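You operate a simulated robot arm through the tools that you are given. There is no shell and no other tool. Be economical: measure what you need, move in short steps, check, and stop when the job is done.

The job below is to be done with a simulated two-armed robot. You get a single attempt, and the scene is never put back.

Task
Pick up the white filter that says "SIZE 2" from the lower board of the mug shelf with one hand, pass it to the other hand and put it on the shelf under the sorting table. Set down upright: white filter.

The check looks at the end state, three seconds after you hand in, the way a careful person would. Anything else that was tipped, shoved, dropped, spilled or broken makes it a failure.

Robot
Two 6-joint arms with two-finger grippers on one trunk, on a base that drives. Base frame: it is fixed to the floor where the robot stands at the start and does not move with it; the origin is under the middle of the robot, x ahead of it, y to its left, z up. Units: mm, degrees, N and s.
The left shoulder is at the start at [60, 143, 900], the right one opposite. With the tool pointing down near the work surface each hand reaches from about 300 to 720 mm from the robot's upright axis, wherever it stands, measured 20 degrees to its own side. Places, roughly: shelf under the sorting table [-1800, 100, 200]. Payload 2.45 kg a hand.
The TCP of each hand is the grasp point between the finger pads, 26 mm short of the fingertips. In the tool frame z runs along the fingers and y along their closing line. Largest opening 96 mm; the body of the gripper starts 69 mm behind the TCP.
Orientation is that of the tool frame in the base frame, as [roll, pitch, yaw] about the fixed x, y, z axes, in that order (R = Rz(yaw) Ry(pitch) Rx(roll)). With the fingers straight down and closing along the base's y, the tool's x points along the base's -x, its y along +y and its z along -z.

Tools
- The arms move only by the tool apply_moves. It takes "left_increments", "right_increments" or both (then of equal length, played together; a hand with none holds still); each is a list of rows, each a list of 6 numbers: the shift along the base's x, y, z in mm, then the turn, a rotation vector about the base's x, y, z in degrees. In form: [[tx, ty, tz, ax, ay, az], ...]. A call has 1 to 10 rows; each row is the pose to reach, as a shift and turn from the pose commanded when the call began. "left_claw" and "right_claw" are, for a hand that has rows, the gripper command, from -1 (fully open) to 1 (shut), values between in proportion, set as the call begins (left out, the last holds). Rows are played at 5 a second. More than 50 mm and 8.6 degrees between two rows, or a gripper value outside its range, and nothing of the call is played. A pose out of reach is approached as far as the arm can. The call stops where the force on the tool passes 40 N (or 10 N more than at its start, if that is more) or the arm is blocked; 0.2 s more then pass. Each finger halts on what it meets, pressing with about 39 N; the grip force reading is that of the motor and also rises with nothing between the fingers. The clock runs only during rows and for 0.2 s after the last one: add rows that repeat a pose to give the fingers time. It gives the time, the measured TCP pose, the force on the tool (base axes), the opening and the grip force at its end, in the units of the frame above (readings bear some noise), with the torque about the TCP (base axes, N m) and any sound that the robot's microphone picked up, and new pictures: "pictures" is both (left out), scene, wrist or none (wrist: the cameras of the hands that moved).
- Cameras (640 x 400 px; columns grow to the right, rows downward): "scene" is now at [132.3, -27.2, 1503.4]; the picture's right is [-0.35, -0.94, 0.00], its down [-0.71, 0.27, -0.66] and it looks along [0.61, -0.23, -0.75] (base axes); focal length 278 px, centre (320, 200). "left" rides on the left gripper at [82, -3, -98] in its tool frame; the picture's right is [0.04, 1.00, 0.00], its down [-0.73, 0.03, -0.68] and it looks along [-0.68, 0.03, 0.73] (tool axes); focal length 256 px, centre (320, 200). "right" rides on the right gripper at [81, 3, -98] in its tool frame; the picture's right is [-0.04, 1.00, 0.00], its down [-0.73, -0.03, -0.68] and it looks along [-0.68, -0.03, 0.73] (tool axes); focal length 256 px, centre (320, 200). There is no depth. A picture from a camera that has moved, and an enlarged one, comes with that camera's place and axes in the base frame and with its lens.
- raise_lower(by): slides the trunk up (or, below 0, down) by that many mm; the arms and the scene camera ride with it, the base frame stays. It gives what a move gives, with no picture.
- drive_base(legs): drives the robot by 1 to 6 legs, each [ahead, turn to the left] in mm and degrees, along the robot's own axes; the way and the turn of a leg run together, so that a leg with both is an arc; at most 1500 mm and 180 degrees a leg. The arms and the cameras ride along, it lands a little off, and it stops where it bumps. It gives what a move gives, and a new picture of the scene camera.
- aim_head(pan, tilt): turns the head with the scene camera to pan (to the left, within 86 degrees either way) and tilt (down, from -29 to 69), counted from straight ahead of the robot. It gives what a move gives, and a new picture of the scene camera.
- inspect(camera, box): a new picture of the part [left, top, right, bottom] of that camera's present view, enlarged. It takes no simulated time.
- job_done(): hands the job in; it is judged then, once.

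Work in short steps. Places have to be worked out from the pictures, the camera data and where the tool is seen: move nearer, look again, correct. Check each grasp and each placing, and mend what went wrong. You have 120 turns and 260 pictures in all, those below and enlarged ones among them. Open the grippers and draw the arms clear of the work before you hand the job in, unless the task says otherwise; then end with one line.

The tools are called after "Call:" as name(argument=value, ...) on one line, values as JSON. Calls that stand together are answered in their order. apply_moves: Moves the arms, as the interface text tells. Its arguments: {"type":"object","properties":{"left_increments":{"type":"array"},"left_claw":{"type":"number"},"right_increments":{"type":"array"},"right_claw":{"type":"number"},"pictures":{"type":"string","enum":["both","scene","wrist","none"]}},"required":[]} The other tools are called the same way: raise_lower (by) slides the trunk up or down; drive_base (legs) drives the base; aim_head (pan, tilt) turns the head that bears the scene camera; inspect (camera, box) takes an enlarged picture of a part of a camera's view; job_done () hands the job in.

At the start:

```text
clock: 0.0
left_position: [370.9, 4.7, 1114.5]
left_ee_rot: [-179.9, -0.1, -179.7]
left_wrist_force: [-0.5, 0.0, 0.4]
left_wrist_torque: [-0.02, 0.02, 0.0]
left_finger_gap: 96.1
left_grip_force: 0.0
right_position: [329.5, -295.1, 1166.4]
right_ee_rot: [-179.9, 0.0, -179.7]
right_wrist_force: [0.2, 0.8, -0.4]
right_wrist_torque: [-0.03, 0.0, 0.02]
right_finger_gap: 96.1
right_grip_force: 0.1
trunk travel left (down, up): [-525.0, 65.0]
robot x, y, heading: [-0.5, 0.0, -0.0]
head pan, tilt: [-20.6, 49.0]
```

scene: 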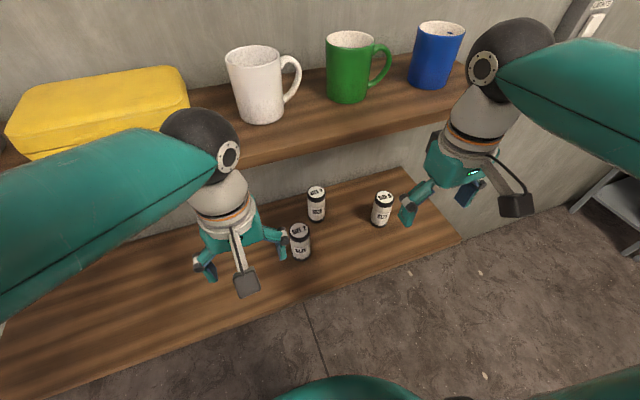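
right: 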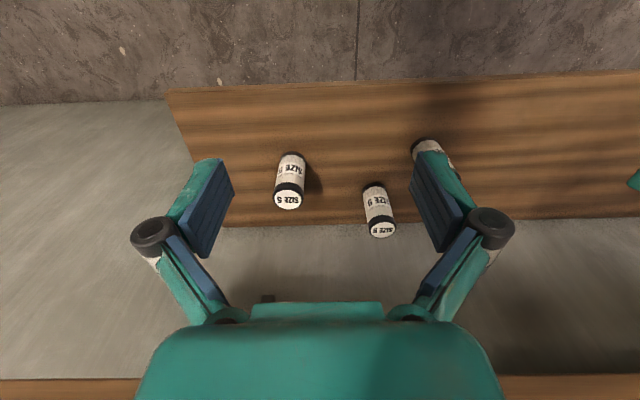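
left: 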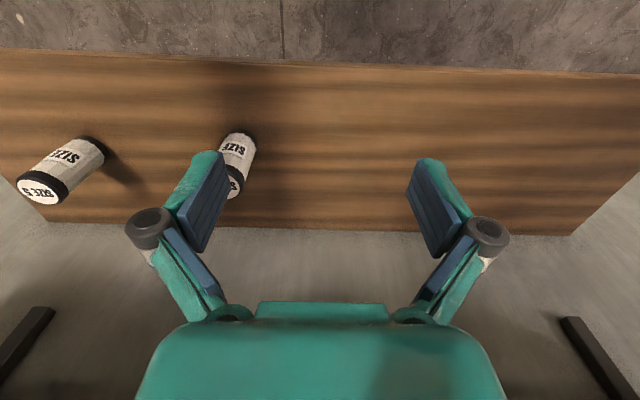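

The scene shows three white filters on the lower board; I enlarge to read their labels.

Call:
inspect(camera="scene", box=[270, 170, 410, 270])

Call:
inspect(camera="right", box=[250, 120, 480, 260])

Call:
inspect(camera="left", box=[0, 110, 280, 220])

```text
4.00 times, centred on (340, 220) of scene
camera zoom: at [132.3, -27.2, 1503.4], right [-0.35, -0.94, 0.0], down [-0.71, 0.27, -0.66], along [0.61, -0.23, -0.75], focal length 1110 px, centre (240, 120)
```

zoom: 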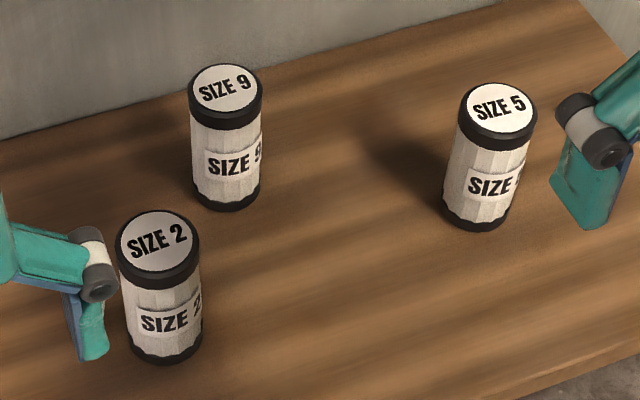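

```text
2.78 times, centred on (365, 190) of right
camera zoom: at [247.8, -292.6, 1264.7], right [0.04, 1.0, 0.0], down [0.73, -0.03, 0.68], along [0.68, -0.02, -0.73], focal length 712 px, centre (195, 228)
```

zoom: 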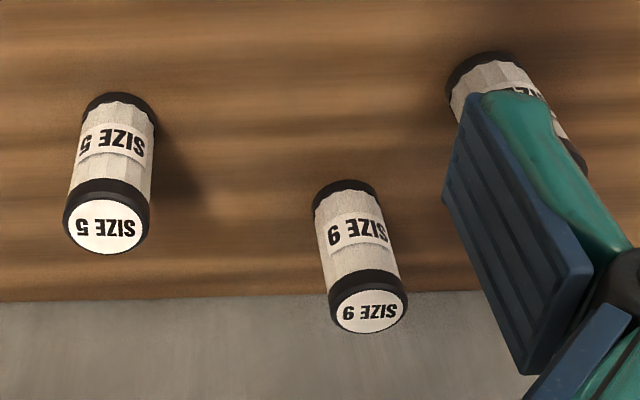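

```text
2.29 times, centred on (140, 165) of left
camera zoom: at [289.5, 0.3, 1214.6], right [-0.04, 1.0, 0.0], down [0.73, 0.03, 0.68], along [0.68, 0.03, -0.73], focal length 585 px, centre (731, 280)
```

zoom: 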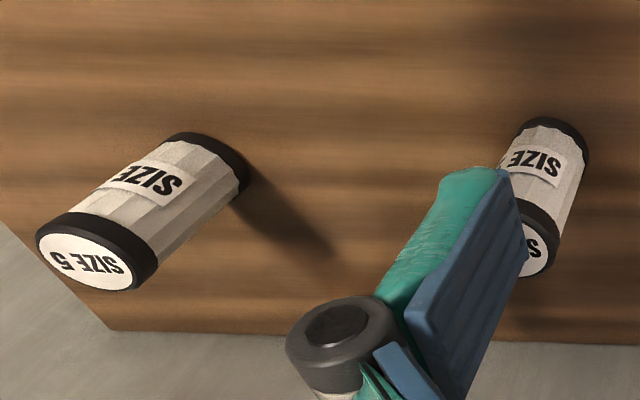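

SIZE 2 is the left one: I place its axis at about (489,-110), top z≈977, base ≈853. The upper board (front x≈474, underside ≈1217) hangs above it, so I'll come in tilted 45° with the right hand, left hand moved aside.

Call:
apply_moves(left_increments=[[-5, 35, 0, 0, 0, 0], [-15, 70, 0, 0, 0, 0], [-25, 105, 0, 0, 0, 0], [-35, 140, 0, 0, 0, 0], [-50, 170, 0, 0, 0, 0], [-60, 195, 0, 0, 0, 0]], right_increments=[[0, 25, -10, 0, -7.5, 0], [0, 55, -20, 0, -15, 0], [5, 90, -40, 0, -22.5, 0], [15, 125, -70, 0, -30, 0], [30, 155, -100, 0, -37.5, 0], [55, 185, -130, 0, -45, 0]], right_claw=-1)

```text
clock: 1.4
left_position: [313.1, 201.5, 1115.6]
left_ee_rot: [-179.8, -0.2, -179.8]
left_wrist_force: [-0.1, 0.0, -0.3]
left_wrist_torque: [-0.05, 0.01, -0.03]
left_finger_gap: 95.8
left_grip_force: 0.1
right_position: [392.0, -101.6, 1045.2]
right_ee_rot: [-179.4, 44.7, -179.3]
right_wrist_force: [0.0, 1.2, 0.6]
right_wrist_torque: [-0.01, 0.0, -0.01]
right_finger_gap: 96.2
right_grip_force: 0.0
right hand out of reach, approached as far as the arm can: row 6
trunk travel left (down, up): [-525.0, 65.0]
robot x, y, heading: [3.3, 3.8, -0.1]
head pan, tilt: [-20.6, 49.0]
camera scene: at [134.2, -25.1, 1503.2], right [-0.35, -0.94, 0.0], down [-0.71, 0.26, -0.66], along [0.61, -0.23, -0.76], focal length 278 px, centre (320, 200)
camera right: at [265.0, -99.9, 1055.5], right [0.02, 1.0, 0.02], down [0.04, -0.02, 1.0], along [1.0, -0.02, -0.04], focal length 256 px, centre (320, 200)
camera left: at [232.4, 197.2, 1213.8], right [-0.04, 1.0, 0.0], down [0.74, 0.03, 0.68], along [0.68, 0.03, -0.74], focal length 256 px, centre (320, 200)
```

scene: 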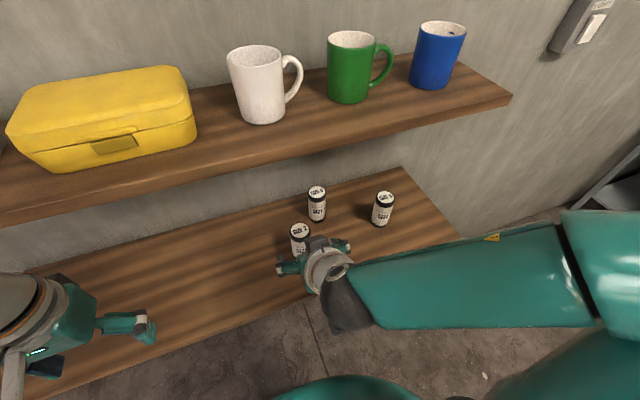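
right: 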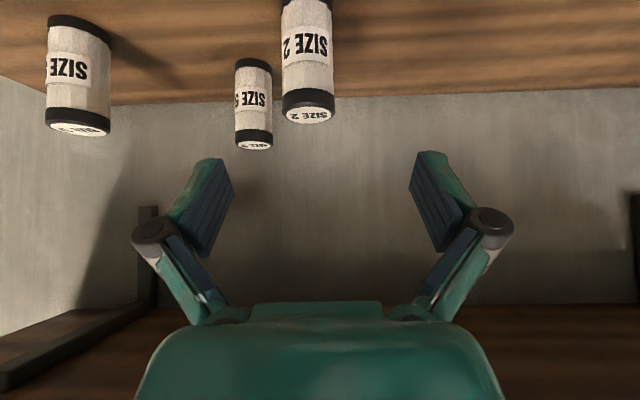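
left: 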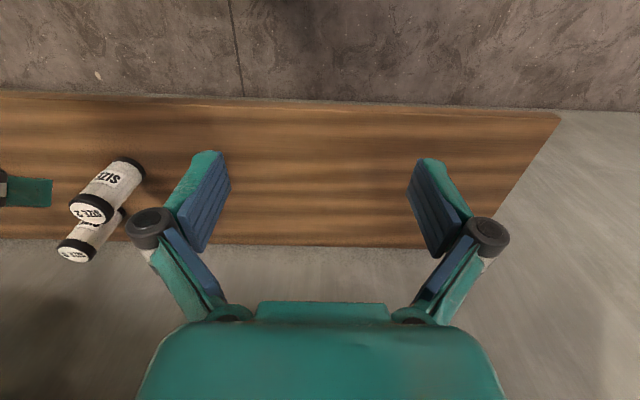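

The arm is folded close to its limit, so I back the base off about 130 mm to give the tilted approach room.

Call:
drive_base(legs=[[-130, 0]])

```text
clock: 2.7
left_position: [178.2, 198.5, 1116.5]
left_ee_rot: [-180.0, 0.1, -179.9]
left_wrist_force: [-0.9, -0.1, 0.9]
left_wrist_torque: [0.0, -0.03, -0.02]
left_finger_gap: 95.8
left_grip_force: 0.1
right_position: [256.3, -103.8, 1045.7]
right_ee_rot: [-179.6, 45.0, -179.7]
right_wrist_force: [-0.9, 0.1, 0.6]
right_wrist_torque: [0.03, -0.04, -0.01]
right_finger_gap: 96.2
right_grip_force: 0.1
trunk travel left (down, up): [-525.0, 65.0]
robot x, y, heading: [-133.2, 0.4, -0.0]
head pan, tilt: [-20.6, 49.0]
camera scene: at [-3.3, -27.4, 1503.7], right [-0.35, -0.94, 0.0], down [-0.7, 0.27, -0.66], along [0.62, -0.23, -0.75], focal length 278 px, centre (320, 200)
```

scene: 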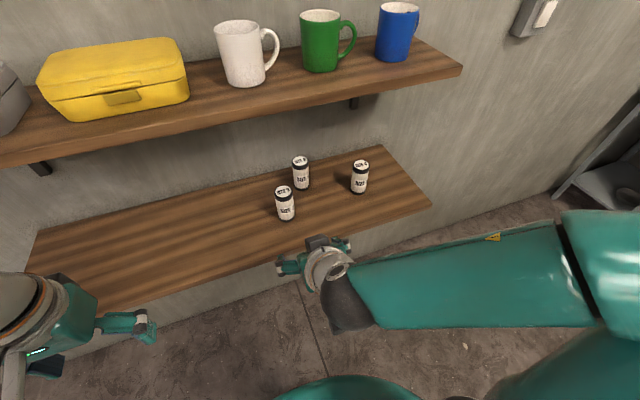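

Now I bring the right hand to the pregrasp point (about 400,-111,1028) and look again.

Call:
apply_moves(right_increments=[[36, -2, 0, 0, 0, 0], [72, -4, -5, 0, 0, 0], [108, -6, -10, 0, 0, 0], [144, -7, -18, 0, 0, 0]], right_claw=-1)

Call:
inspect(camera="scene", box=[240, 140, 400, 240])

```text
clock: 3.7
left_position: [182.0, 199.3, 1116.0]
left_ee_rot: [-179.9, 0.0, -179.9]
left_wrist_force: [-0.2, -0.1, 0.1]
left_wrist_torque: [-0.01, 0.08, 0.03]
left_finger_gap: 95.9
left_grip_force: 0.1
right_position: [402.9, -112.1, 1026.7]
right_ee_rot: [-179.6, 44.8, -179.7]
right_wrist_force: [-0.6, 1.1, -0.3]
right_wrist_torque: [0.0, 0.02, 0.01]
right_finger_gap: 95.8
right_grip_force: 0.0
trunk travel left (down, up): [-525.0, 65.0]
robot x, y, heading: [-132.6, 2.6, -0.0]
head pan, tilt: [-20.6, 49.0]
camera scene: at [0.7, -27.3, 1503.2], right [-0.35, -0.94, 0.0], down [-0.71, 0.27, -0.66], along [0.61, -0.23, -0.76], focal length 278 px, centre (320, 200)
camera right: at [275.8, -109.6, 1037.8], right [0.03, 1.0, 0.02], down [0.04, -0.02, 1.0], along [1.0, -0.03, -0.04], focal length 256 px, centre (320, 200)
```

scene: 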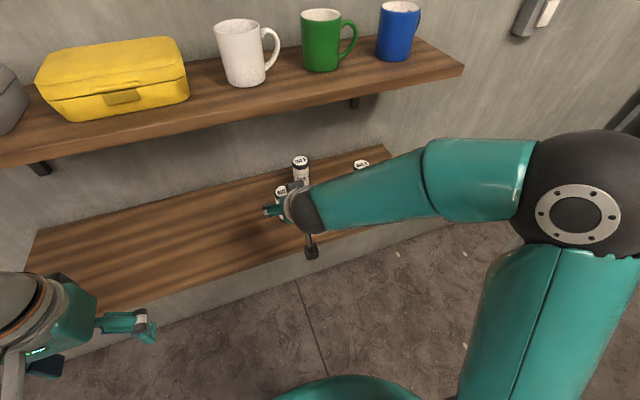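
right: 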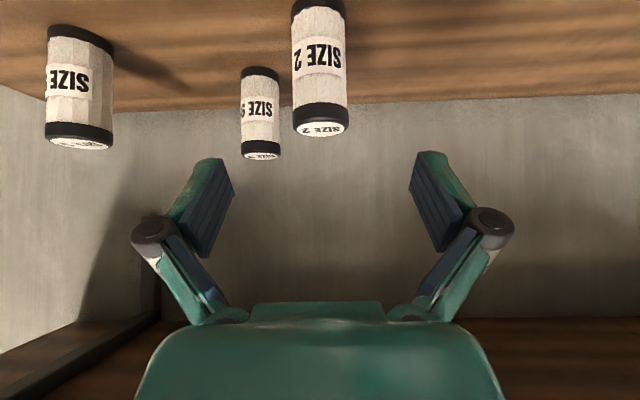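

```text
4.00 times, centred on (320, 190) of scene
camera zoom: at [0.7, -27.3, 1503.2], right [-0.35, -0.94, 0.0], down [-0.71, 0.27, -0.66], along [0.61, -0.23, -0.76], focal length 1110 px, centre (320, 240)
```

zoom: 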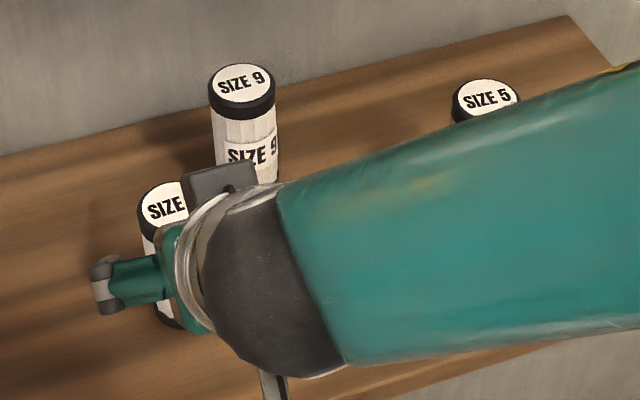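

The filter is centred between the fingers (column 321). I put its axis at x≈487, y≈-113, top ≈970; I advance along the 45° line to about (486,-113,940).

Call:
apply_moves(right_increments=[[22, 0, -22, 0, 0, 0], [43, 0, -44, 0, 0, 0], [63, -1, -66, 0, 0, 0], [83, -1, -86, 0, 0, 0]], right_claw=-1)

```text
clock: 4.7
left_position: [181.8, 198.4, 1116.8]
left_ee_rot: [-180.0, -0.1, -179.9]
left_wrist_force: [0.8, 0.4, 0.0]
left_wrist_torque: [0.01, 0.0, 0.02]
left_finger_gap: 96.0
left_grip_force: 0.0
right_position: [486.5, -113.8, 938.4]
right_ee_rot: [-179.6, 44.8, -179.7]
right_wrist_force: [0.1, 0.4, 0.0]
right_wrist_torque: [0.03, 0.01, 0.0]
right_finger_gap: 95.7
right_grip_force: 0.0
trunk travel left (down, up): [-525.0, 65.0]
robot x, y, heading: [-131.1, 0.4, -0.3]
head pan, tilt: [-20.6, 49.0]
camera scene: at [0.4, -27.3, 1503.3], right [-0.35, -0.94, 0.0], down [-0.71, 0.27, -0.66], along [0.61, -0.23, -0.76], focal length 278 px, centre (320, 200)
camera right: at [359.4, -110.9, 950.9], right [0.03, 1.0, 0.02], down [0.04, -0.02, 1.0], along [1.0, -0.03, -0.04], focal length 256 px, centre (320, 200)
```

scene: 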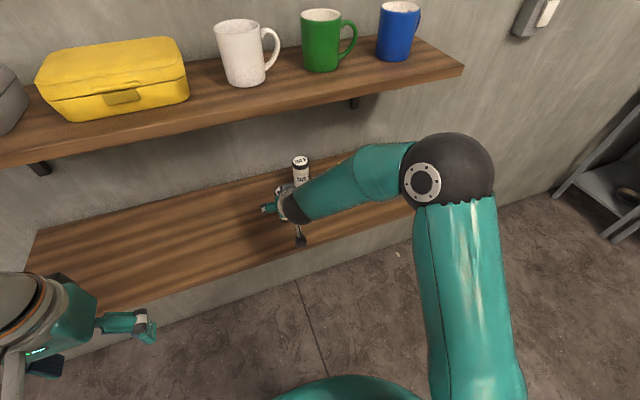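
right: 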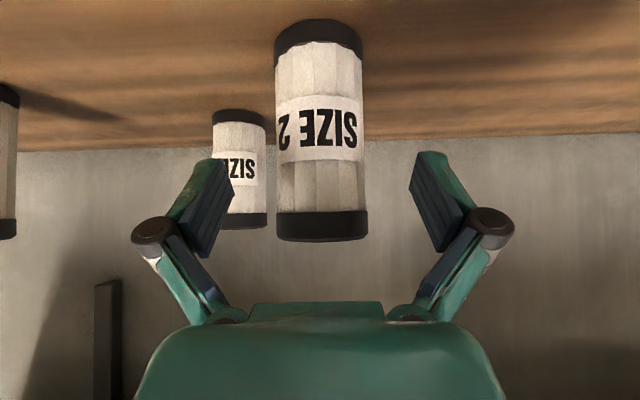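

Aligned laterally (centre column 321) and TCP sits about 28 mm under the filter's top. I close the right gripper.

Call:
apply_moves(right_increments=[[0, 0, 0, 0, 0, 0], [0, 0, 0, 0, 0, 0], [0, 0, 0, 0, 0, 0], [0, 0, 0, 0, 0, 0]], right_claw=1, pictures="wrist")

```text
clock: 5.7
left_position: [179.9, 197.9, 1118.3]
left_ee_rot: [-179.9, -0.1, -179.8]
left_wrist_force: [1.2, -0.3, 0.2]
left_wrist_torque: [0.0, 0.01, -0.03]
left_finger_gap: 95.8
left_grip_force: 0.1
right_position: [485.6, -113.1, 940.8]
right_ee_rot: [-179.7, 44.9, -179.6]
right_wrist_force: [1.2, 0.4, 0.1]
right_wrist_torque: [0.0, 0.0, 0.0]
right_finger_gap: 48.8
right_grip_force: 39.4
trunk travel left (down, up): [-525.0, 65.0]
robot x, y, heading: [-133.4, 0.3, -0.1]
head pan, tilt: [-20.6, 49.0]
camera right: at [358.6, -111.0, 951.3], right [0.03, 1.0, 0.02], down [0.04, -0.02, 1.0], along [1.0, -0.03, -0.04], focal length 256 px, centre (320, 200)
```

right: 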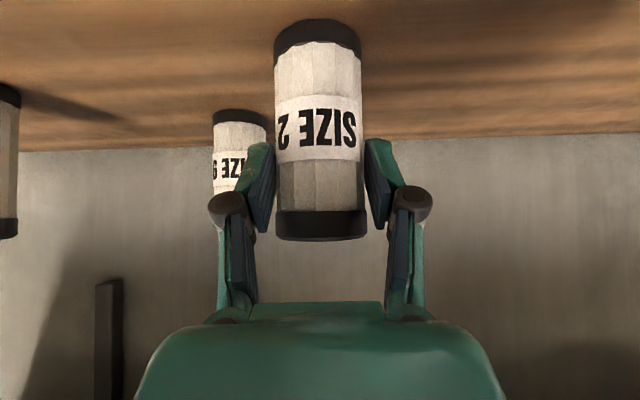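

Gripped (gap 48.8, force 39 N). I lift 45 mm straight up, then draw back toward the robot.

Call:
apply_moves(right_increments=[[0, 0, 15, 0, 0, 0], [0, 0, 35, 0, 0, 0], [-5, 0, 50, 0, 0, 0], [-40, 0, 55, 0, 0, 0], [-80, 0, 60, 0, 0, 0], [-120, 0, 60, 0, 0, 0], [-155, 0, 60, 0, 0, 0]])

```text
clock: 7.3
left_position: [179.8, 198.4, 1116.3]
left_ee_rot: [-179.8, 0.0, -180.0]
left_wrist_force: [-0.3, 0.2, 0.4]
left_wrist_torque: [0.01, -0.03, 0.03]
left_finger_gap: 95.8
left_grip_force: 0.0
right_position: [330.4, -114.8, 1000.1]
right_ee_rot: [-179.7, 44.9, -179.7]
right_wrist_force: [0.1, 1.1, -1.9]
right_wrist_torque: [0.03, 0.02, -0.02]
right_finger_gap: 48.7
right_grip_force: 39.2
trunk travel left (down, up): [-525.0, 65.0]
robot x, y, heading: [-131.2, 3.1, -0.1]
head pan, tilt: [-20.6, 49.0]
camera scene: at [-1.4, -27.6, 1503.5], right [-0.35, -0.94, 0.0], down [-0.71, 0.27, -0.66], along [0.61, -0.23, -0.75], focal length 278 px, centre (320, 200)
camera right: at [202.6, -112.4, 1012.3], right [0.03, 1.0, 0.02], down [0.04, -0.03, 1.0], along [1.0, -0.03, -0.04], focal length 256 px, centre (320, 200)
```

scene: 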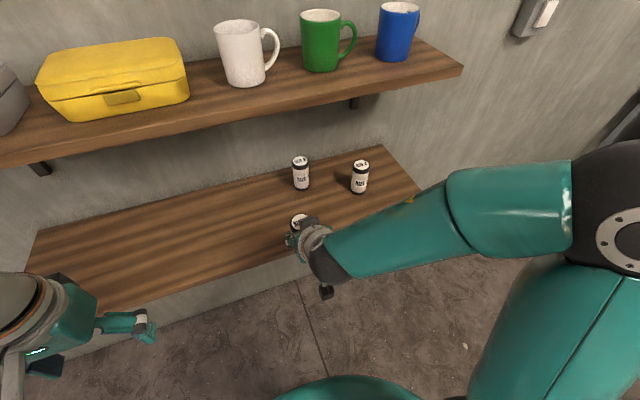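
right: 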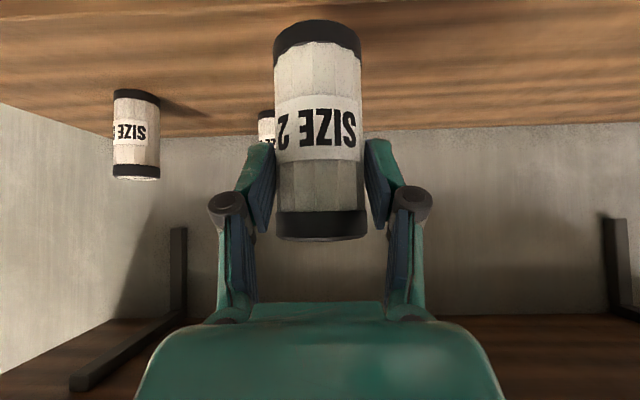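

The filter hangs upright in the right hand. I back well away from the mug shelf and look to each side before turning.

Call:
drive_base(legs=[[-350, 0]])

Call:
aim_head(pan=-86, tilt=35)

Call:
aim_head(pan=86, tilt=35)

```text
clock: 9.6
left_position: [-167.7, 197.7, 1117.6]
left_ee_rot: [-179.9, 0.1, 179.9]
left_wrist_force: [-0.8, 0.3, 0.9]
left_wrist_torque: [-0.02, -0.03, -0.02]
left_finger_gap: 95.8
left_grip_force: 0.0
right_position: [-18.7, -115.8, 1001.4]
right_ee_rot: [-179.6, 44.9, -179.9]
right_wrist_force: [0.0, -0.2, -1.3]
right_wrist_torque: [0.0, -0.01, 0.0]
right_finger_gap: 48.9
right_grip_force: 38.5
trunk travel left (down, up): [-525.0, 65.0]
robot x, y, heading: [-482.2, 2.6, -0.5]
head pan, tilt: [-20.6, 49.0]
camera scene: at [-350.4, -27.1, 1503.5], right [-0.36, -0.93, 0.0], down [-0.7, 0.27, -0.66], along [0.61, -0.23, -0.75], focal length 278 px, centre (320, 200)
```

scene: 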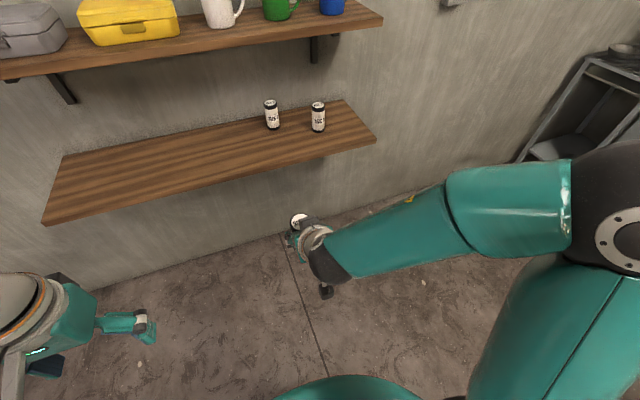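

```text
clock: 10.9
left_position: [-168.1, 197.0, 1116.7]
left_ee_rot: [-180.0, 0.0, 179.9]
left_wrist_force: [0.3, -0.2, -0.1]
left_wrist_torque: [0.03, 0.01, 0.01]
left_finger_gap: 96.0
left_grip_force: 0.1
right_position: [-18.4, -116.0, 1000.8]
right_ee_rot: [-179.7, 44.7, -180.0]
right_wrist_force: [-0.9, 0.3, -1.5]
right_wrist_torque: [-0.03, 0.01, -0.03]
right_finger_gap: 48.5
right_grip_force: 39.1
trunk travel left (down, up): [-525.0, 65.0]
robot x, y, heading: [-485.2, -2.4, -0.2]
head pan, tilt: [-85.9, 35.0]
camera scene: at [-416.1, -87.1, 1523.7], right [-1.0, -0.07, 0.0], down [-0.04, 0.57, -0.82], along [0.05, -0.82, -0.57], focal length 278 px, centre (320, 200)
```

scene: 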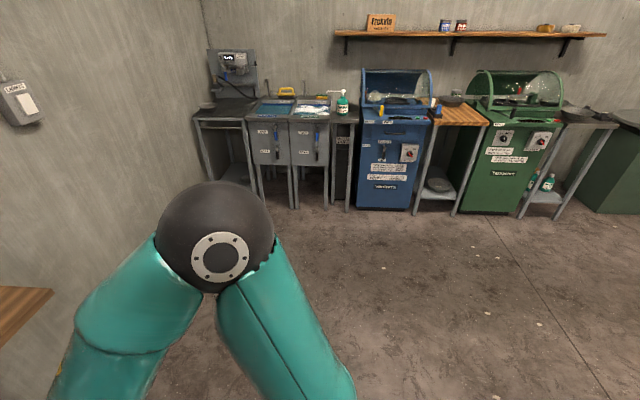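

```text
clock: 13.6
left_position: [-166.8, 198.5, 1117.5]
left_ee_rot: [-179.9, 0.0, 179.9]
left_wrist_force: [0.5, 0.4, 0.1]
left_wrist_torque: [-0.02, -0.01, 0.0]
left_finger_gap: 96.3
left_grip_force: 0.0
right_position: [-18.6, -115.8, 1001.0]
right_ee_rot: [-179.6, 44.8, -179.9]
right_wrist_force: [0.2, -0.1, -0.9]
right_wrist_torque: [0.03, 0.02, -0.01]
right_finger_gap: 48.6
right_grip_force: 39.3
trunk travel left (down, up): [-525.0, 65.0]
robot x, y, heading: [-481.5, 2.9, -0.3]
head pan, tilt: [85.9, 35.0]
camera scene: at [-415.1, 88.6, 1523.7], right [1.0, -0.08, 0.0], down [-0.04, -0.57, -0.82], along [0.06, 0.82, -0.57], focal length 278 px, centre (320, 200)
```

scene: 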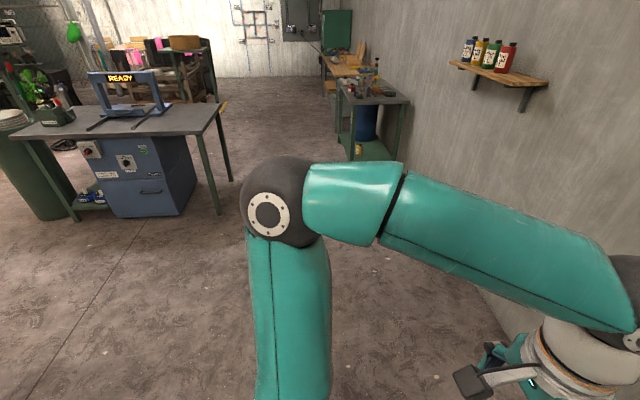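

There's plenty of floor on both sides; I turn 180° (to the right) to face the sorting table, with the head straight ahead afterwards.

Call:
drive_base(legs=[[0, 178]])

Call:
aim_head(pan=0, tilt=35)

```text
clock: 18.0
left_position: [-622.3, 348.1, 1117.8]
left_ee_rot: [-179.8, -0.1, -99.9]
left_wrist_force: [0.6, 0.3, 0.3]
left_wrist_torque: [-0.01, -0.04, 0.02]
left_finger_gap: 96.1
left_grip_force: 0.0
right_position: [-287.4, 442.2, 1000.4]
right_ee_rot: [-179.4, 44.8, -99.6]
right_wrist_force: [-0.2, 0.3, -1.6]
right_wrist_torque: [-0.08, -0.01, -0.05]
right_finger_gap: 48.8
right_grip_force: 38.9
trunk travel left (down, up): [-525.0, 65.0]
robot x, y, heading: [-437.6, -1.2, 81.3]
head pan, tilt: [85.9, 35.0]
stopped in leg 1: the robot was blocked; the commanded pose is now the measured one
camera scene: at [-520.8, 76.4, 1523.4], right [0.22, 0.98, 0.0], down [0.56, -0.13, -0.82], along [-0.8, 0.18, -0.58], focal length 278 px, centre (320, 200)
```

scene: 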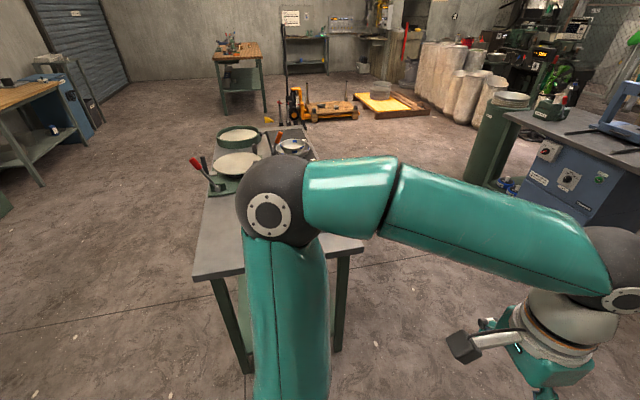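

```text
clock: 19.6
left_position: [-620.2, 346.5, 1118.7]
left_ee_rot: [-179.9, 0.0, -100.0]
left_wrist_force: [0.9, -0.3, 0.0]
left_wrist_torque: [-0.01, 0.01, -0.02]
left_finger_gap: 95.8
left_grip_force: 0.0
right_position: [-284.7, 440.4, 1001.9]
right_ee_rot: [-179.6, 44.8, -99.8]
right_wrist_force: [-0.5, -0.3, -1.3]
right_wrist_torque: [-0.01, 0.01, -0.01]
right_finger_gap: 48.5
right_grip_force: 39.0
trunk travel left (down, up): [-525.0, 65.0]
robot x, y, heading: [-444.4, 0.1, 81.3]
head pan, tilt: [0.0, 35.0]
camera scene: at [-419.2, 142.2, 1523.7], right [0.99, -0.15, 0.0], down [-0.09, -0.57, -0.82], along [0.12, 0.81, -0.57], focal length 278 px, centre (320, 200)
```

scene: 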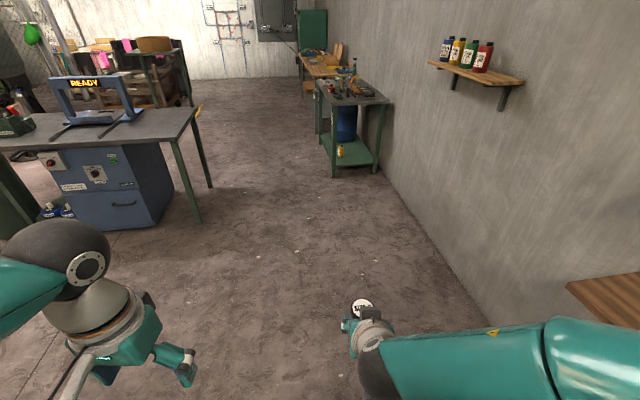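

The turn stopped at 81° — something blocked it. I look down at both sides of the base to find out what.

Call:
aim_head(pan=86, tilt=66)

Call:
aim_head(pan=-86, tilt=60)

```text
clock: 21.2
left_position: [-619.5, 346.5, 1118.5]
left_ee_rot: [-180.0, -0.1, -99.9]
left_wrist_force: [-0.2, -0.9, -0.8]
left_wrist_torque: [-0.01, -0.03, 0.02]
left_finger_gap: 95.6
left_grip_force: 0.1
right_position: [-284.8, 441.3, 1003.3]
right_ee_rot: [-179.7, 44.8, -99.7]
right_wrist_force: [0.4, -0.3, -0.4]
right_wrist_torque: [-0.02, -0.01, 0.02]
right_finger_gap: 48.8
right_grip_force: 39.4
trunk travel left (down, up): [-525.0, 65.0]
robot x, y, heading: [-442.9, -3.2, 81.4]
head pan, tilt: [85.9, 66.0]
camera scene: at [-490.5, 68.4, 1482.8], right [0.22, 0.97, 0.0], down [0.89, -0.2, -0.41], along [-0.4, 0.09, -0.91], focal length 278 px, centre (320, 200)
```

scene: 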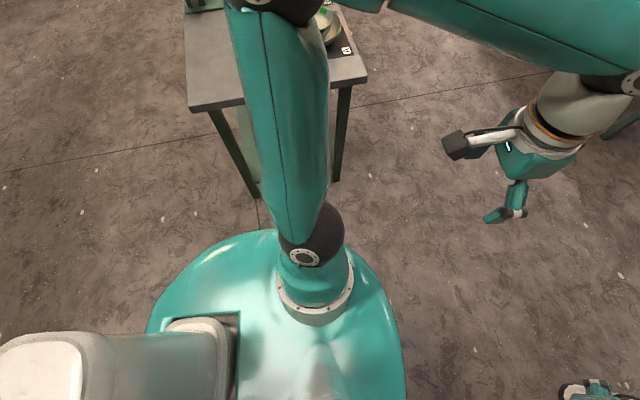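

```text
clock: 23.8
left_position: [-619.9, 347.6, 1117.7]
left_ee_rot: [-179.9, 0.0, -99.9]
left_wrist_force: [0.2, 0.3, -0.2]
left_wrist_torque: [-0.01, 0.01, -0.02]
left_finger_gap: 95.9
left_grip_force: 0.1
right_position: [-285.7, 441.5, 1000.6]
right_ee_rot: [-179.6, 44.7, -99.7]
right_wrist_force: [-0.8, -0.3, -0.1]
right_wrist_torque: [-0.02, -0.02, 0.0]
right_finger_gap: 49.0
right_grip_force: 38.8
trunk travel left (down, up): [-525.0, 65.0]
robot x, y, heading: [-442.5, -4.5, 81.5]
head pan, tilt: [-85.9, 60.0]
camera scene: at [-366.1, 49.8, 1489.4], right [-0.08, -1.0, 0.0], down [-0.86, 0.07, -0.5], along [0.5, -0.04, -0.87], focal length 278 px, centre (320, 200)
```

scene: 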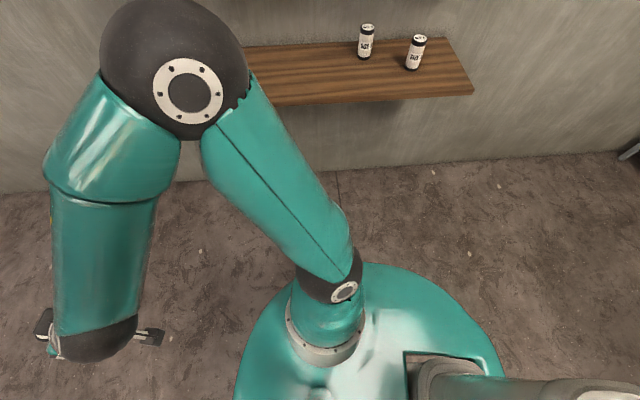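

Nothing obvious is near; the base disc and elbows look clear of the table (front ≈ x -1230) and shelf. I try a small further turn to see whether it is still blocked.

Call:
drive_base(legs=[[0, 15]])

```text
clock: 25.2
left_position: [-704.2, 288.1, 1118.0]
left_ee_rot: [-179.9, 0.0, -84.9]
left_wrist_force: [0.8, -0.5, 0.5]
left_wrist_torque: [0.0, 0.0, -0.01]
left_finger_gap: 96.0
left_grip_force: 0.1
right_position: [-405.3, 465.3, 1001.3]
right_ee_rot: [-179.6, 44.8, -84.8]
right_wrist_force: [-1.4, -0.3, -0.3]
right_wrist_torque: [-0.03, 0.04, -0.01]
right_finger_gap: 48.9
right_grip_force: 39.4
trunk travel left (down, up): [-525.0, 65.0]
robot x, y, heading: [-431.6, -7.4, 96.2]
head pan, tilt: [-85.9, 60.0]
camera scene: at [-374.4, 67.5, 1489.5], right [0.18, -0.98, 0.0], down [-0.85, -0.15, -0.5], along [0.49, 0.09, -0.87], focal length 278 px, centre (320, 200)
```

scene: 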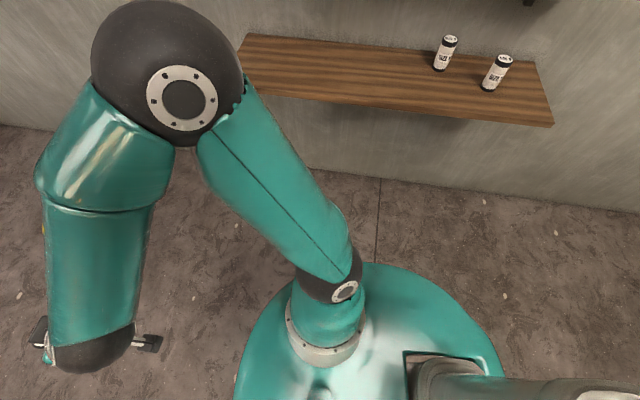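

It turned freely, so I continue in smaller legs.

Call:
drive_base(legs=[[0, 42]])

Call:
aim_head(pan=0, tilt=40)

```text
clock: 27.8
left_position: [-832.0, 27.3, 1118.0]
left_ee_rot: [-179.9, -0.1, -42.2]
left_wrist_force: [0.5, 0.2, -0.8]
left_wrist_torque: [0.01, -0.04, -0.01]
left_finger_gap: 96.0
left_grip_force: 0.0
right_position: [-730.4, 359.7, 1001.4]
right_ee_rot: [-179.6, 44.9, -42.1]
right_wrist_force: [-0.3, 0.4, -0.6]
right_wrist_torque: [-0.01, -0.02, 0.04]
right_finger_gap: 49.0
right_grip_force: 39.2
trunk travel left (down, up): [-525.0, 65.0]
robot x, y, heading: [-418.3, 12.2, 138.7]
head pan, tilt: [-85.9, 60.0]
camera scene: at [-424.2, 106.5, 1489.4], right [0.8, -0.61, 0.0], down [-0.52, -0.69, -0.5], along [0.3, 0.4, -0.87], focal length 278 px, centre (320, 200)
```

scene: 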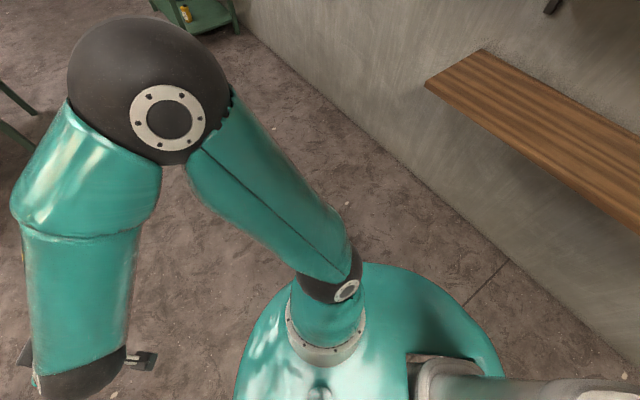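

```text
clock: 29.4
left_position: [-830.9, 26.9, 1118.9]
left_ee_rot: [-179.9, 0.0, -42.2]
left_wrist_force: [0.3, 0.3, -0.7]
left_wrist_torque: [0.03, 0.01, 0.02]
left_finger_gap: 95.8
left_grip_force: 0.1
right_position: [-731.4, 360.4, 1002.7]
right_ee_rot: [-179.6, 44.9, -42.1]
right_wrist_force: [0.4, -0.1, -1.3]
right_wrist_torque: [0.0, -0.01, -0.03]
right_finger_gap: 49.0
right_grip_force: 39.5
trunk travel left (down, up): [-525.0, 65.0]
robot x, y, heading: [-419.5, 11.8, 138.8]
head pan, tilt: [0.0, 40.0]
camera scene: at [-528.0, 109.6, 1516.1], right [0.66, 0.75, 0.0], down [0.48, -0.42, -0.77], along [-0.57, 0.51, -0.64], focal length 278 px, centre (320, 200)
```

scene: 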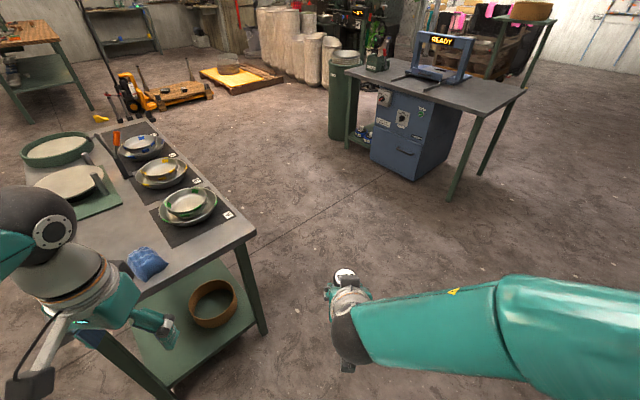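

The sorting table and its green shelf (with a wooden ring on it) are visible. I turn the remaining ~41° to face it.

Call:
drive_base(legs=[[0, 41]])

Call:
aim_head(pan=0, tilt=45)

```text
clock: 31.9
left_position: [-736.1, -251.3, 1118.3]
left_ee_rot: [-179.9, 0.0, -0.7]
left_wrist_force: [-0.6, -0.2, 0.4]
left_wrist_torque: [0.01, -0.02, 0.01]
left_finger_gap: 96.0
left_grip_force: 0.0
right_position: [-883.3, 63.9, 1001.8]
right_ee_rot: [-179.5, 44.8, -0.6]
right_wrist_force: [0.7, 0.0, -1.0]
right_wrist_torque: [-0.01, -0.02, 0.02]
right_finger_gap: 48.7
right_grip_force: 39.3
trunk travel left (down, up): [-525.0, 65.0]
robot x, y, heading: [-415.5, 35.8, -179.9]
head pan, tilt: [0.0, 40.0]
camera scene: at [-565.0, 38.1, 1516.1], right [0.0, 1.0, 0.0], down [0.64, 0.0, -0.77], along [-0.77, 0.0, -0.64], focal length 278 px, centre (320, 200)
```

scene: 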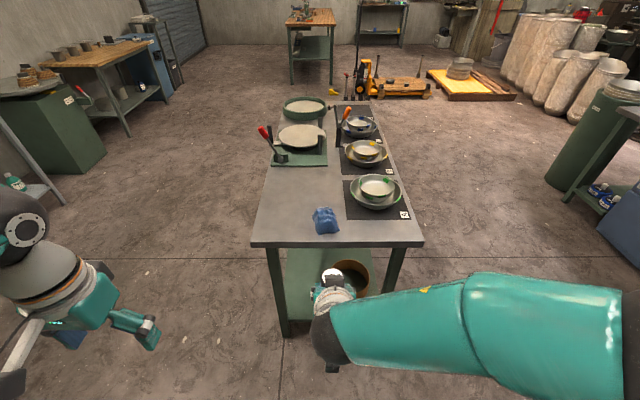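

```text
clock: 32.6
left_position: [-737.3, -250.3, 1118.3]
left_ee_rot: [-179.8, 0.0, -0.7]
left_wrist_force: [-1.1, 0.0, 0.6]
left_wrist_torque: [0.02, 0.0, 0.0]
left_finger_gap: 95.8
left_grip_force: 0.0
right_position: [-882.7, 64.6, 1003.1]
right_ee_rot: [-179.6, 44.8, -0.6]
right_wrist_force: [-0.1, -0.5, -0.5]
right_wrist_torque: [-0.03, -0.07, -0.02]
right_finger_gap: 48.6
right_grip_force: 39.4
trunk travel left (down, up): [-525.0, 65.0]
robot x, y, heading: [-416.9, 38.1, -180.0]
head pan, tilt: [0.0, 45.0]
camera scene: at [-561.2, 37.5, 1508.9], right [0.0, 1.0, 0.0], down [0.71, 0.0, -0.71], along [-0.71, 0.0, -0.71], focal length 278 px, centre (320, 200)
```

scene: 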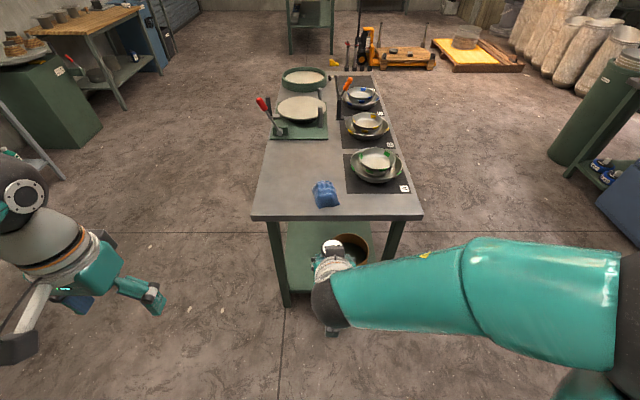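

The shelf (≈z 200, front edge x≈-1240) is open at its front-left; the ring sits at about (-1450,205). I'll hand over here: the right hand moves to rf(≈515,0) yawed +45°, the left hand comes to a pregrasp, pointing forward-right, 38° below horizontal.

Call:
apply_moves(right_increments=[[-6, -3, 0, 0, 0, 5], [-12, -6, 0, 0, 0, 10], [-18, -9, 0, 0, 0, 15], [-24, -12, 0, 0, 0, 20], [-30, -15, 0, 0, 0, 25], [-36, -18, 0, 0, 0, 30], [-42, -21, 0, 0, 0, 35], [-48, -24, 0, 0, 0, 40], [-50, -26, 0, 0, 0, 45], [-50, -26, 0, 0, 0, 45]], left_increments=[[-12, 15, -7, 2.27, 5.47, -4.64], [-24, 35, -14, 4.53, 10.93, -9.29], [-36, 55, -22, 6.8, 16.4, -13.93], [-49, 80, -29, 9.07, 21.87, -18.58], [-61, 105, -37, 11.33, 27.33, -23.22], [-73, 130, -44, 13.6, 32.8, -27.87], [-85, 155, -51, 15.87, 38.27, -32.51], [-98, 180, -58, 18.13, 43.73, -37.16], [-111, 199, -66, 20.4, 49.2, -41.8], [-111, 199, -66, 20.4, 49.2, -41.8]], left_claw=-1)

```text
clock: 34.8
left_position: [-847.7, -52.2, 1053.4]
left_ee_rot: [179.4, 51.9, -45.9]
left_wrist_force: [-0.1, -0.3, 0.5]
left_wrist_torque: [0.02, -0.03, -0.02]
left_finger_gap: 95.9
left_grip_force: 0.1
left hand out of reach, approached as far as the arm can: row 9
right_position: [-932.6, 41.3, 1003.3]
right_ee_rot: [-179.7, 44.5, 43.6]
right_wrist_force: [-0.5, -0.2, -0.9]
right_wrist_torque: [0.0, -0.03, 0.0]
right_finger_gap: 48.9
right_grip_force: 38.9
trunk travel left (down, up): [-525.0, 65.0]
robot x, y, heading: [-417.3, 36.1, -180.1]
head pan, tilt: [0.0, 45.0]
camera scene: at [-561.7, 38.2, 1508.8], right [0.0, 1.0, 0.0], down [0.71, 0.0, -0.71], along [-0.71, 0.0, -0.71], focal length 278 px, centre (320, 200)
camera right: at [-837.6, 123.9, 1014.2], right [0.66, -0.75, 0.02], down [-0.05, -0.01, 1.0], along [-0.75, -0.66, -0.05], focal length 256 px, centre (320, 200)
camera left: at [-755.9, -142.0, 1049.6], right [-0.7, -0.72, -0.02], down [0.04, -0.07, 1.0], along [-0.72, 0.69, 0.08], focal length 256 px, centre (320, 200)
```

scene: 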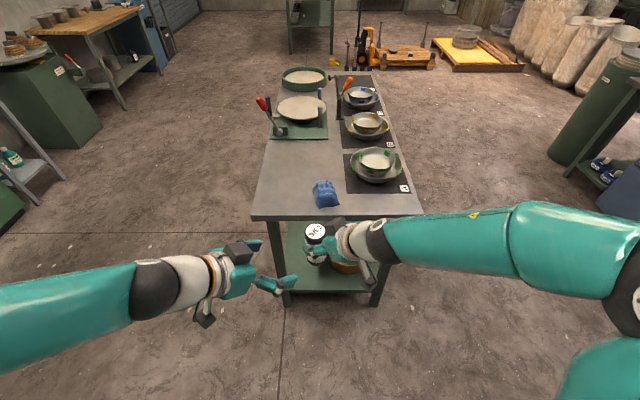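
right: 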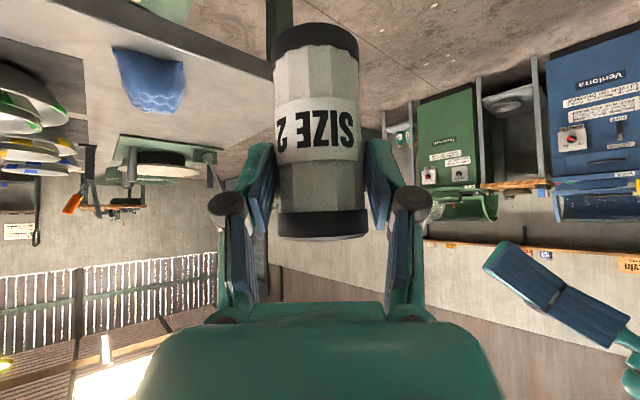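
left: 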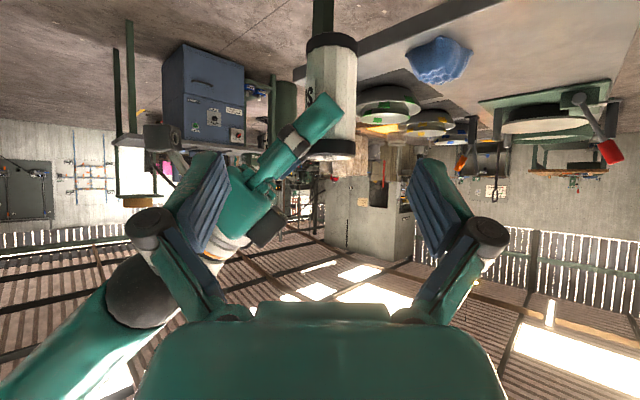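

The left camera shows the filter well (axis ≈(-941,33), bottom ≈920, top ≈1028). From the side the fingers would nearly touch, so I'll instead receive from above: left hand vertical, its fingers closing between the right hand's fingers. First raise and turn the left hand to vertical with a partial opening.

Call:
apply_moves(left_increments=[[0, -5, 15, -5.26, -5.26, 0], [2, -8, 35, -10.5, -10.5, 0], [2, -10, 55, -15.8, -15.8, 0], [2, -8, 70, -21, -21, 0], [0, -5, 85, -26.3, -26.3, 0], [-5, 0, 95, -31.5, -31.5, 0], [-10, 5, 100, -36.8, -36.8, 0]], left_claw=-0.4)

```text
clock: 36.4
left_position: [-858.5, -47.5, 1153.0]
left_ee_rot: [-179.8, -0.2, -45.7]
left_wrist_force: [-0.6, 0.0, 1.0]
left_wrist_torque: [0.02, 0.0, -0.03]
left_finger_gap: 67.4
left_grip_force: 0.0
left hand out of reach, approached as far as the arm can: row 1, 2
right_position: [-933.4, 41.3, 1002.1]
right_ee_rot: [-179.7, 44.5, 43.4]
right_wrist_force: [-1.1, 0.2, -1.3]
right_wrist_torque: [0.0, -0.01, -0.01]
right_finger_gap: 48.6
right_grip_force: 39.2
trunk travel left (down, up): [-525.0, 65.0]
robot x, y, heading: [-419.6, 39.7, -180.3]
head pan, tilt: [0.0, 45.0]
camera scene: at [-562.5, 38.9, 1508.7], right [0.0, 1.0, 0.0], down [0.71, 0.0, -0.71], along [-0.71, 0.0, -0.71], focal length 278 px, centre (320, 200)
camera left: at [-800.0, -103.9, 1252.1], right [-0.69, -0.73, 0.0], down [-0.54, 0.5, 0.68], along [-0.49, 0.47, -0.74], focal length 256 px, centre (320, 200)
```

scene: 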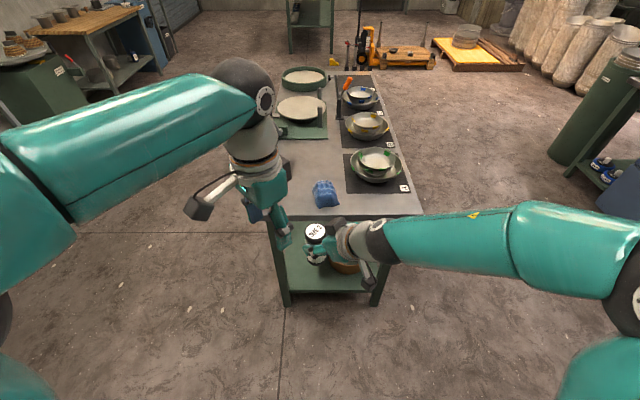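
left: 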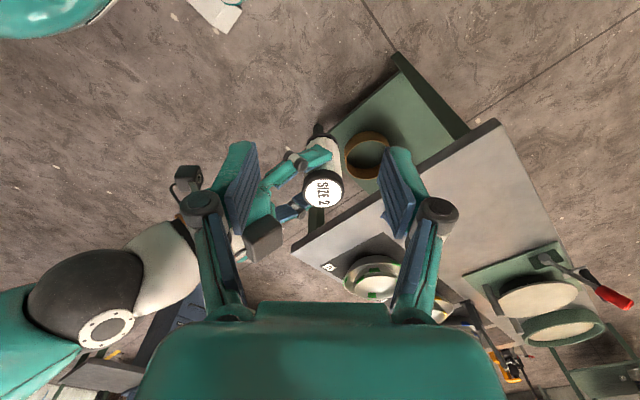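

The filter's top is seen at about (-942,28,1028) by several rays. I move the left hand above it at z≈1090 and look again.

Call:
apply_moves(left_increments=[[-28, 25, 0, 0, 0, 0], [-56, 50, -10, 0, 0, 0], [-84, 75, -30, 0, 0, 0], [-84, 75, -63, 0, 0, 0]], left_claw=-0.4)

Call:
inspect(camera="scene", box=[240, 160, 400, 260])

Call:
inspect(camera="right", box=[160, 100, 480, 300])

```text
clock: 37.4
left_position: [-940.9, 27.1, 1090.9]
left_ee_rot: [-179.8, 0.1, -45.7]
left_wrist_force: [-1.3, -1.6, 5.8]
left_wrist_torque: [0.16, -0.15, 0.02]
left_finger_gap: 72.7
left_grip_force: 0.4
right_position: [-931.4, 39.8, 1002.2]
right_ee_rot: [-179.7, 44.6, 43.6]
right_wrist_force: [2.6, 1.3, -6.5]
right_wrist_torque: [-0.16, 0.25, -0.02]
right_finger_gap: 48.5
right_grip_force: 39.3
trunk travel left (down, up): [-525.0, 65.0]
robot x, y, heading: [-416.6, 37.9, -180.1]
head pan, tilt: [0.0, 45.0]
camera scene: at [-560.9, 37.5, 1509.0], right [0.0, 1.0, 0.0], down [0.71, 0.0, -0.71], along [-0.71, 0.0, -0.71], focal length 278 px, centre (320, 200)
camera left: at [-881.7, -29.6, 1188.6], right [-0.69, -0.73, 0.0], down [-0.54, 0.5, 0.68], along [-0.49, 0.47, -0.73], focal length 256 px, centre (320, 200)
```

scene: 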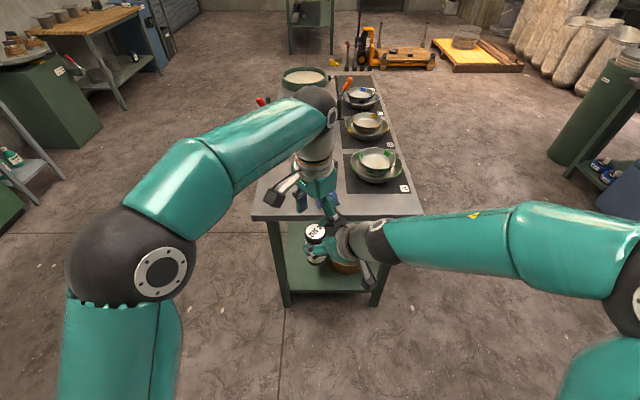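
left: 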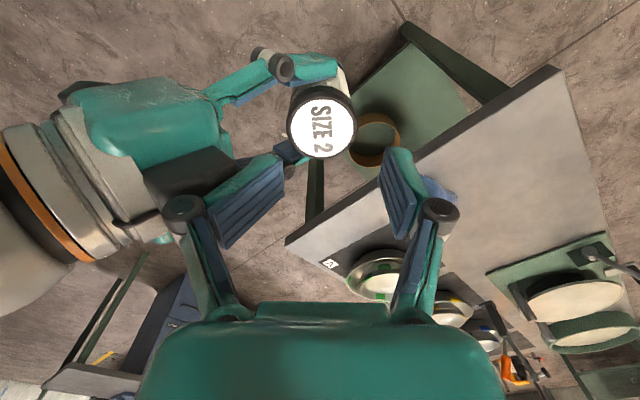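

```text
4.00 times, centred on (320, 210) of scene
camera zoom: at [-560.9, 37.5, 1509.0], right [0.0, 1.0, 0.0], down [0.71, 0.0, -0.71], along [-0.71, 0.0, -0.71], focal length 1110 px, centre (320, 160)
```

zoom: 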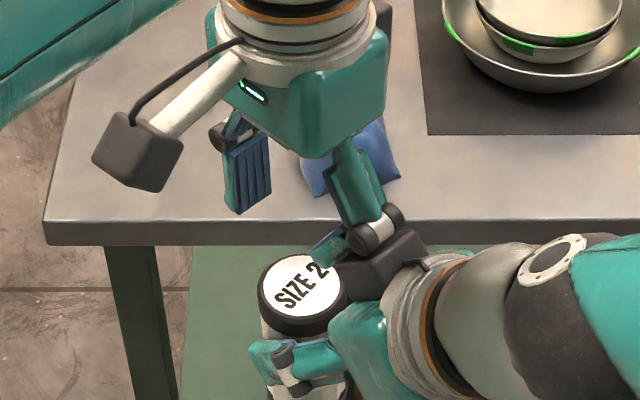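

```text
2.00 times, centred on (320, 200) of right
camera zoom: at [-836.7, 123.3, 1014.4], right [0.66, -0.75, 0.02], down [-0.05, -0.02, 1.0], along [-0.75, -0.66, -0.05], focal length 512 px, centre (320, 200)
```

zoom: 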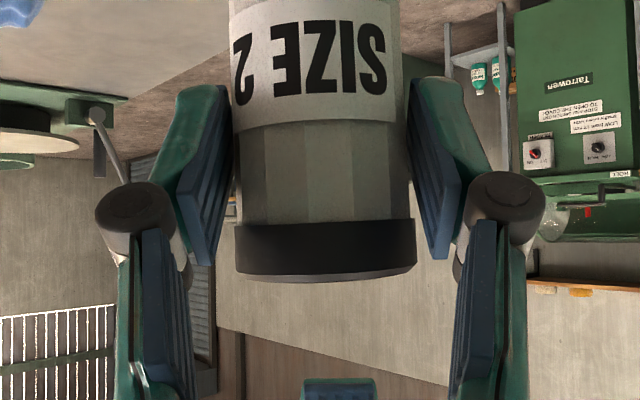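

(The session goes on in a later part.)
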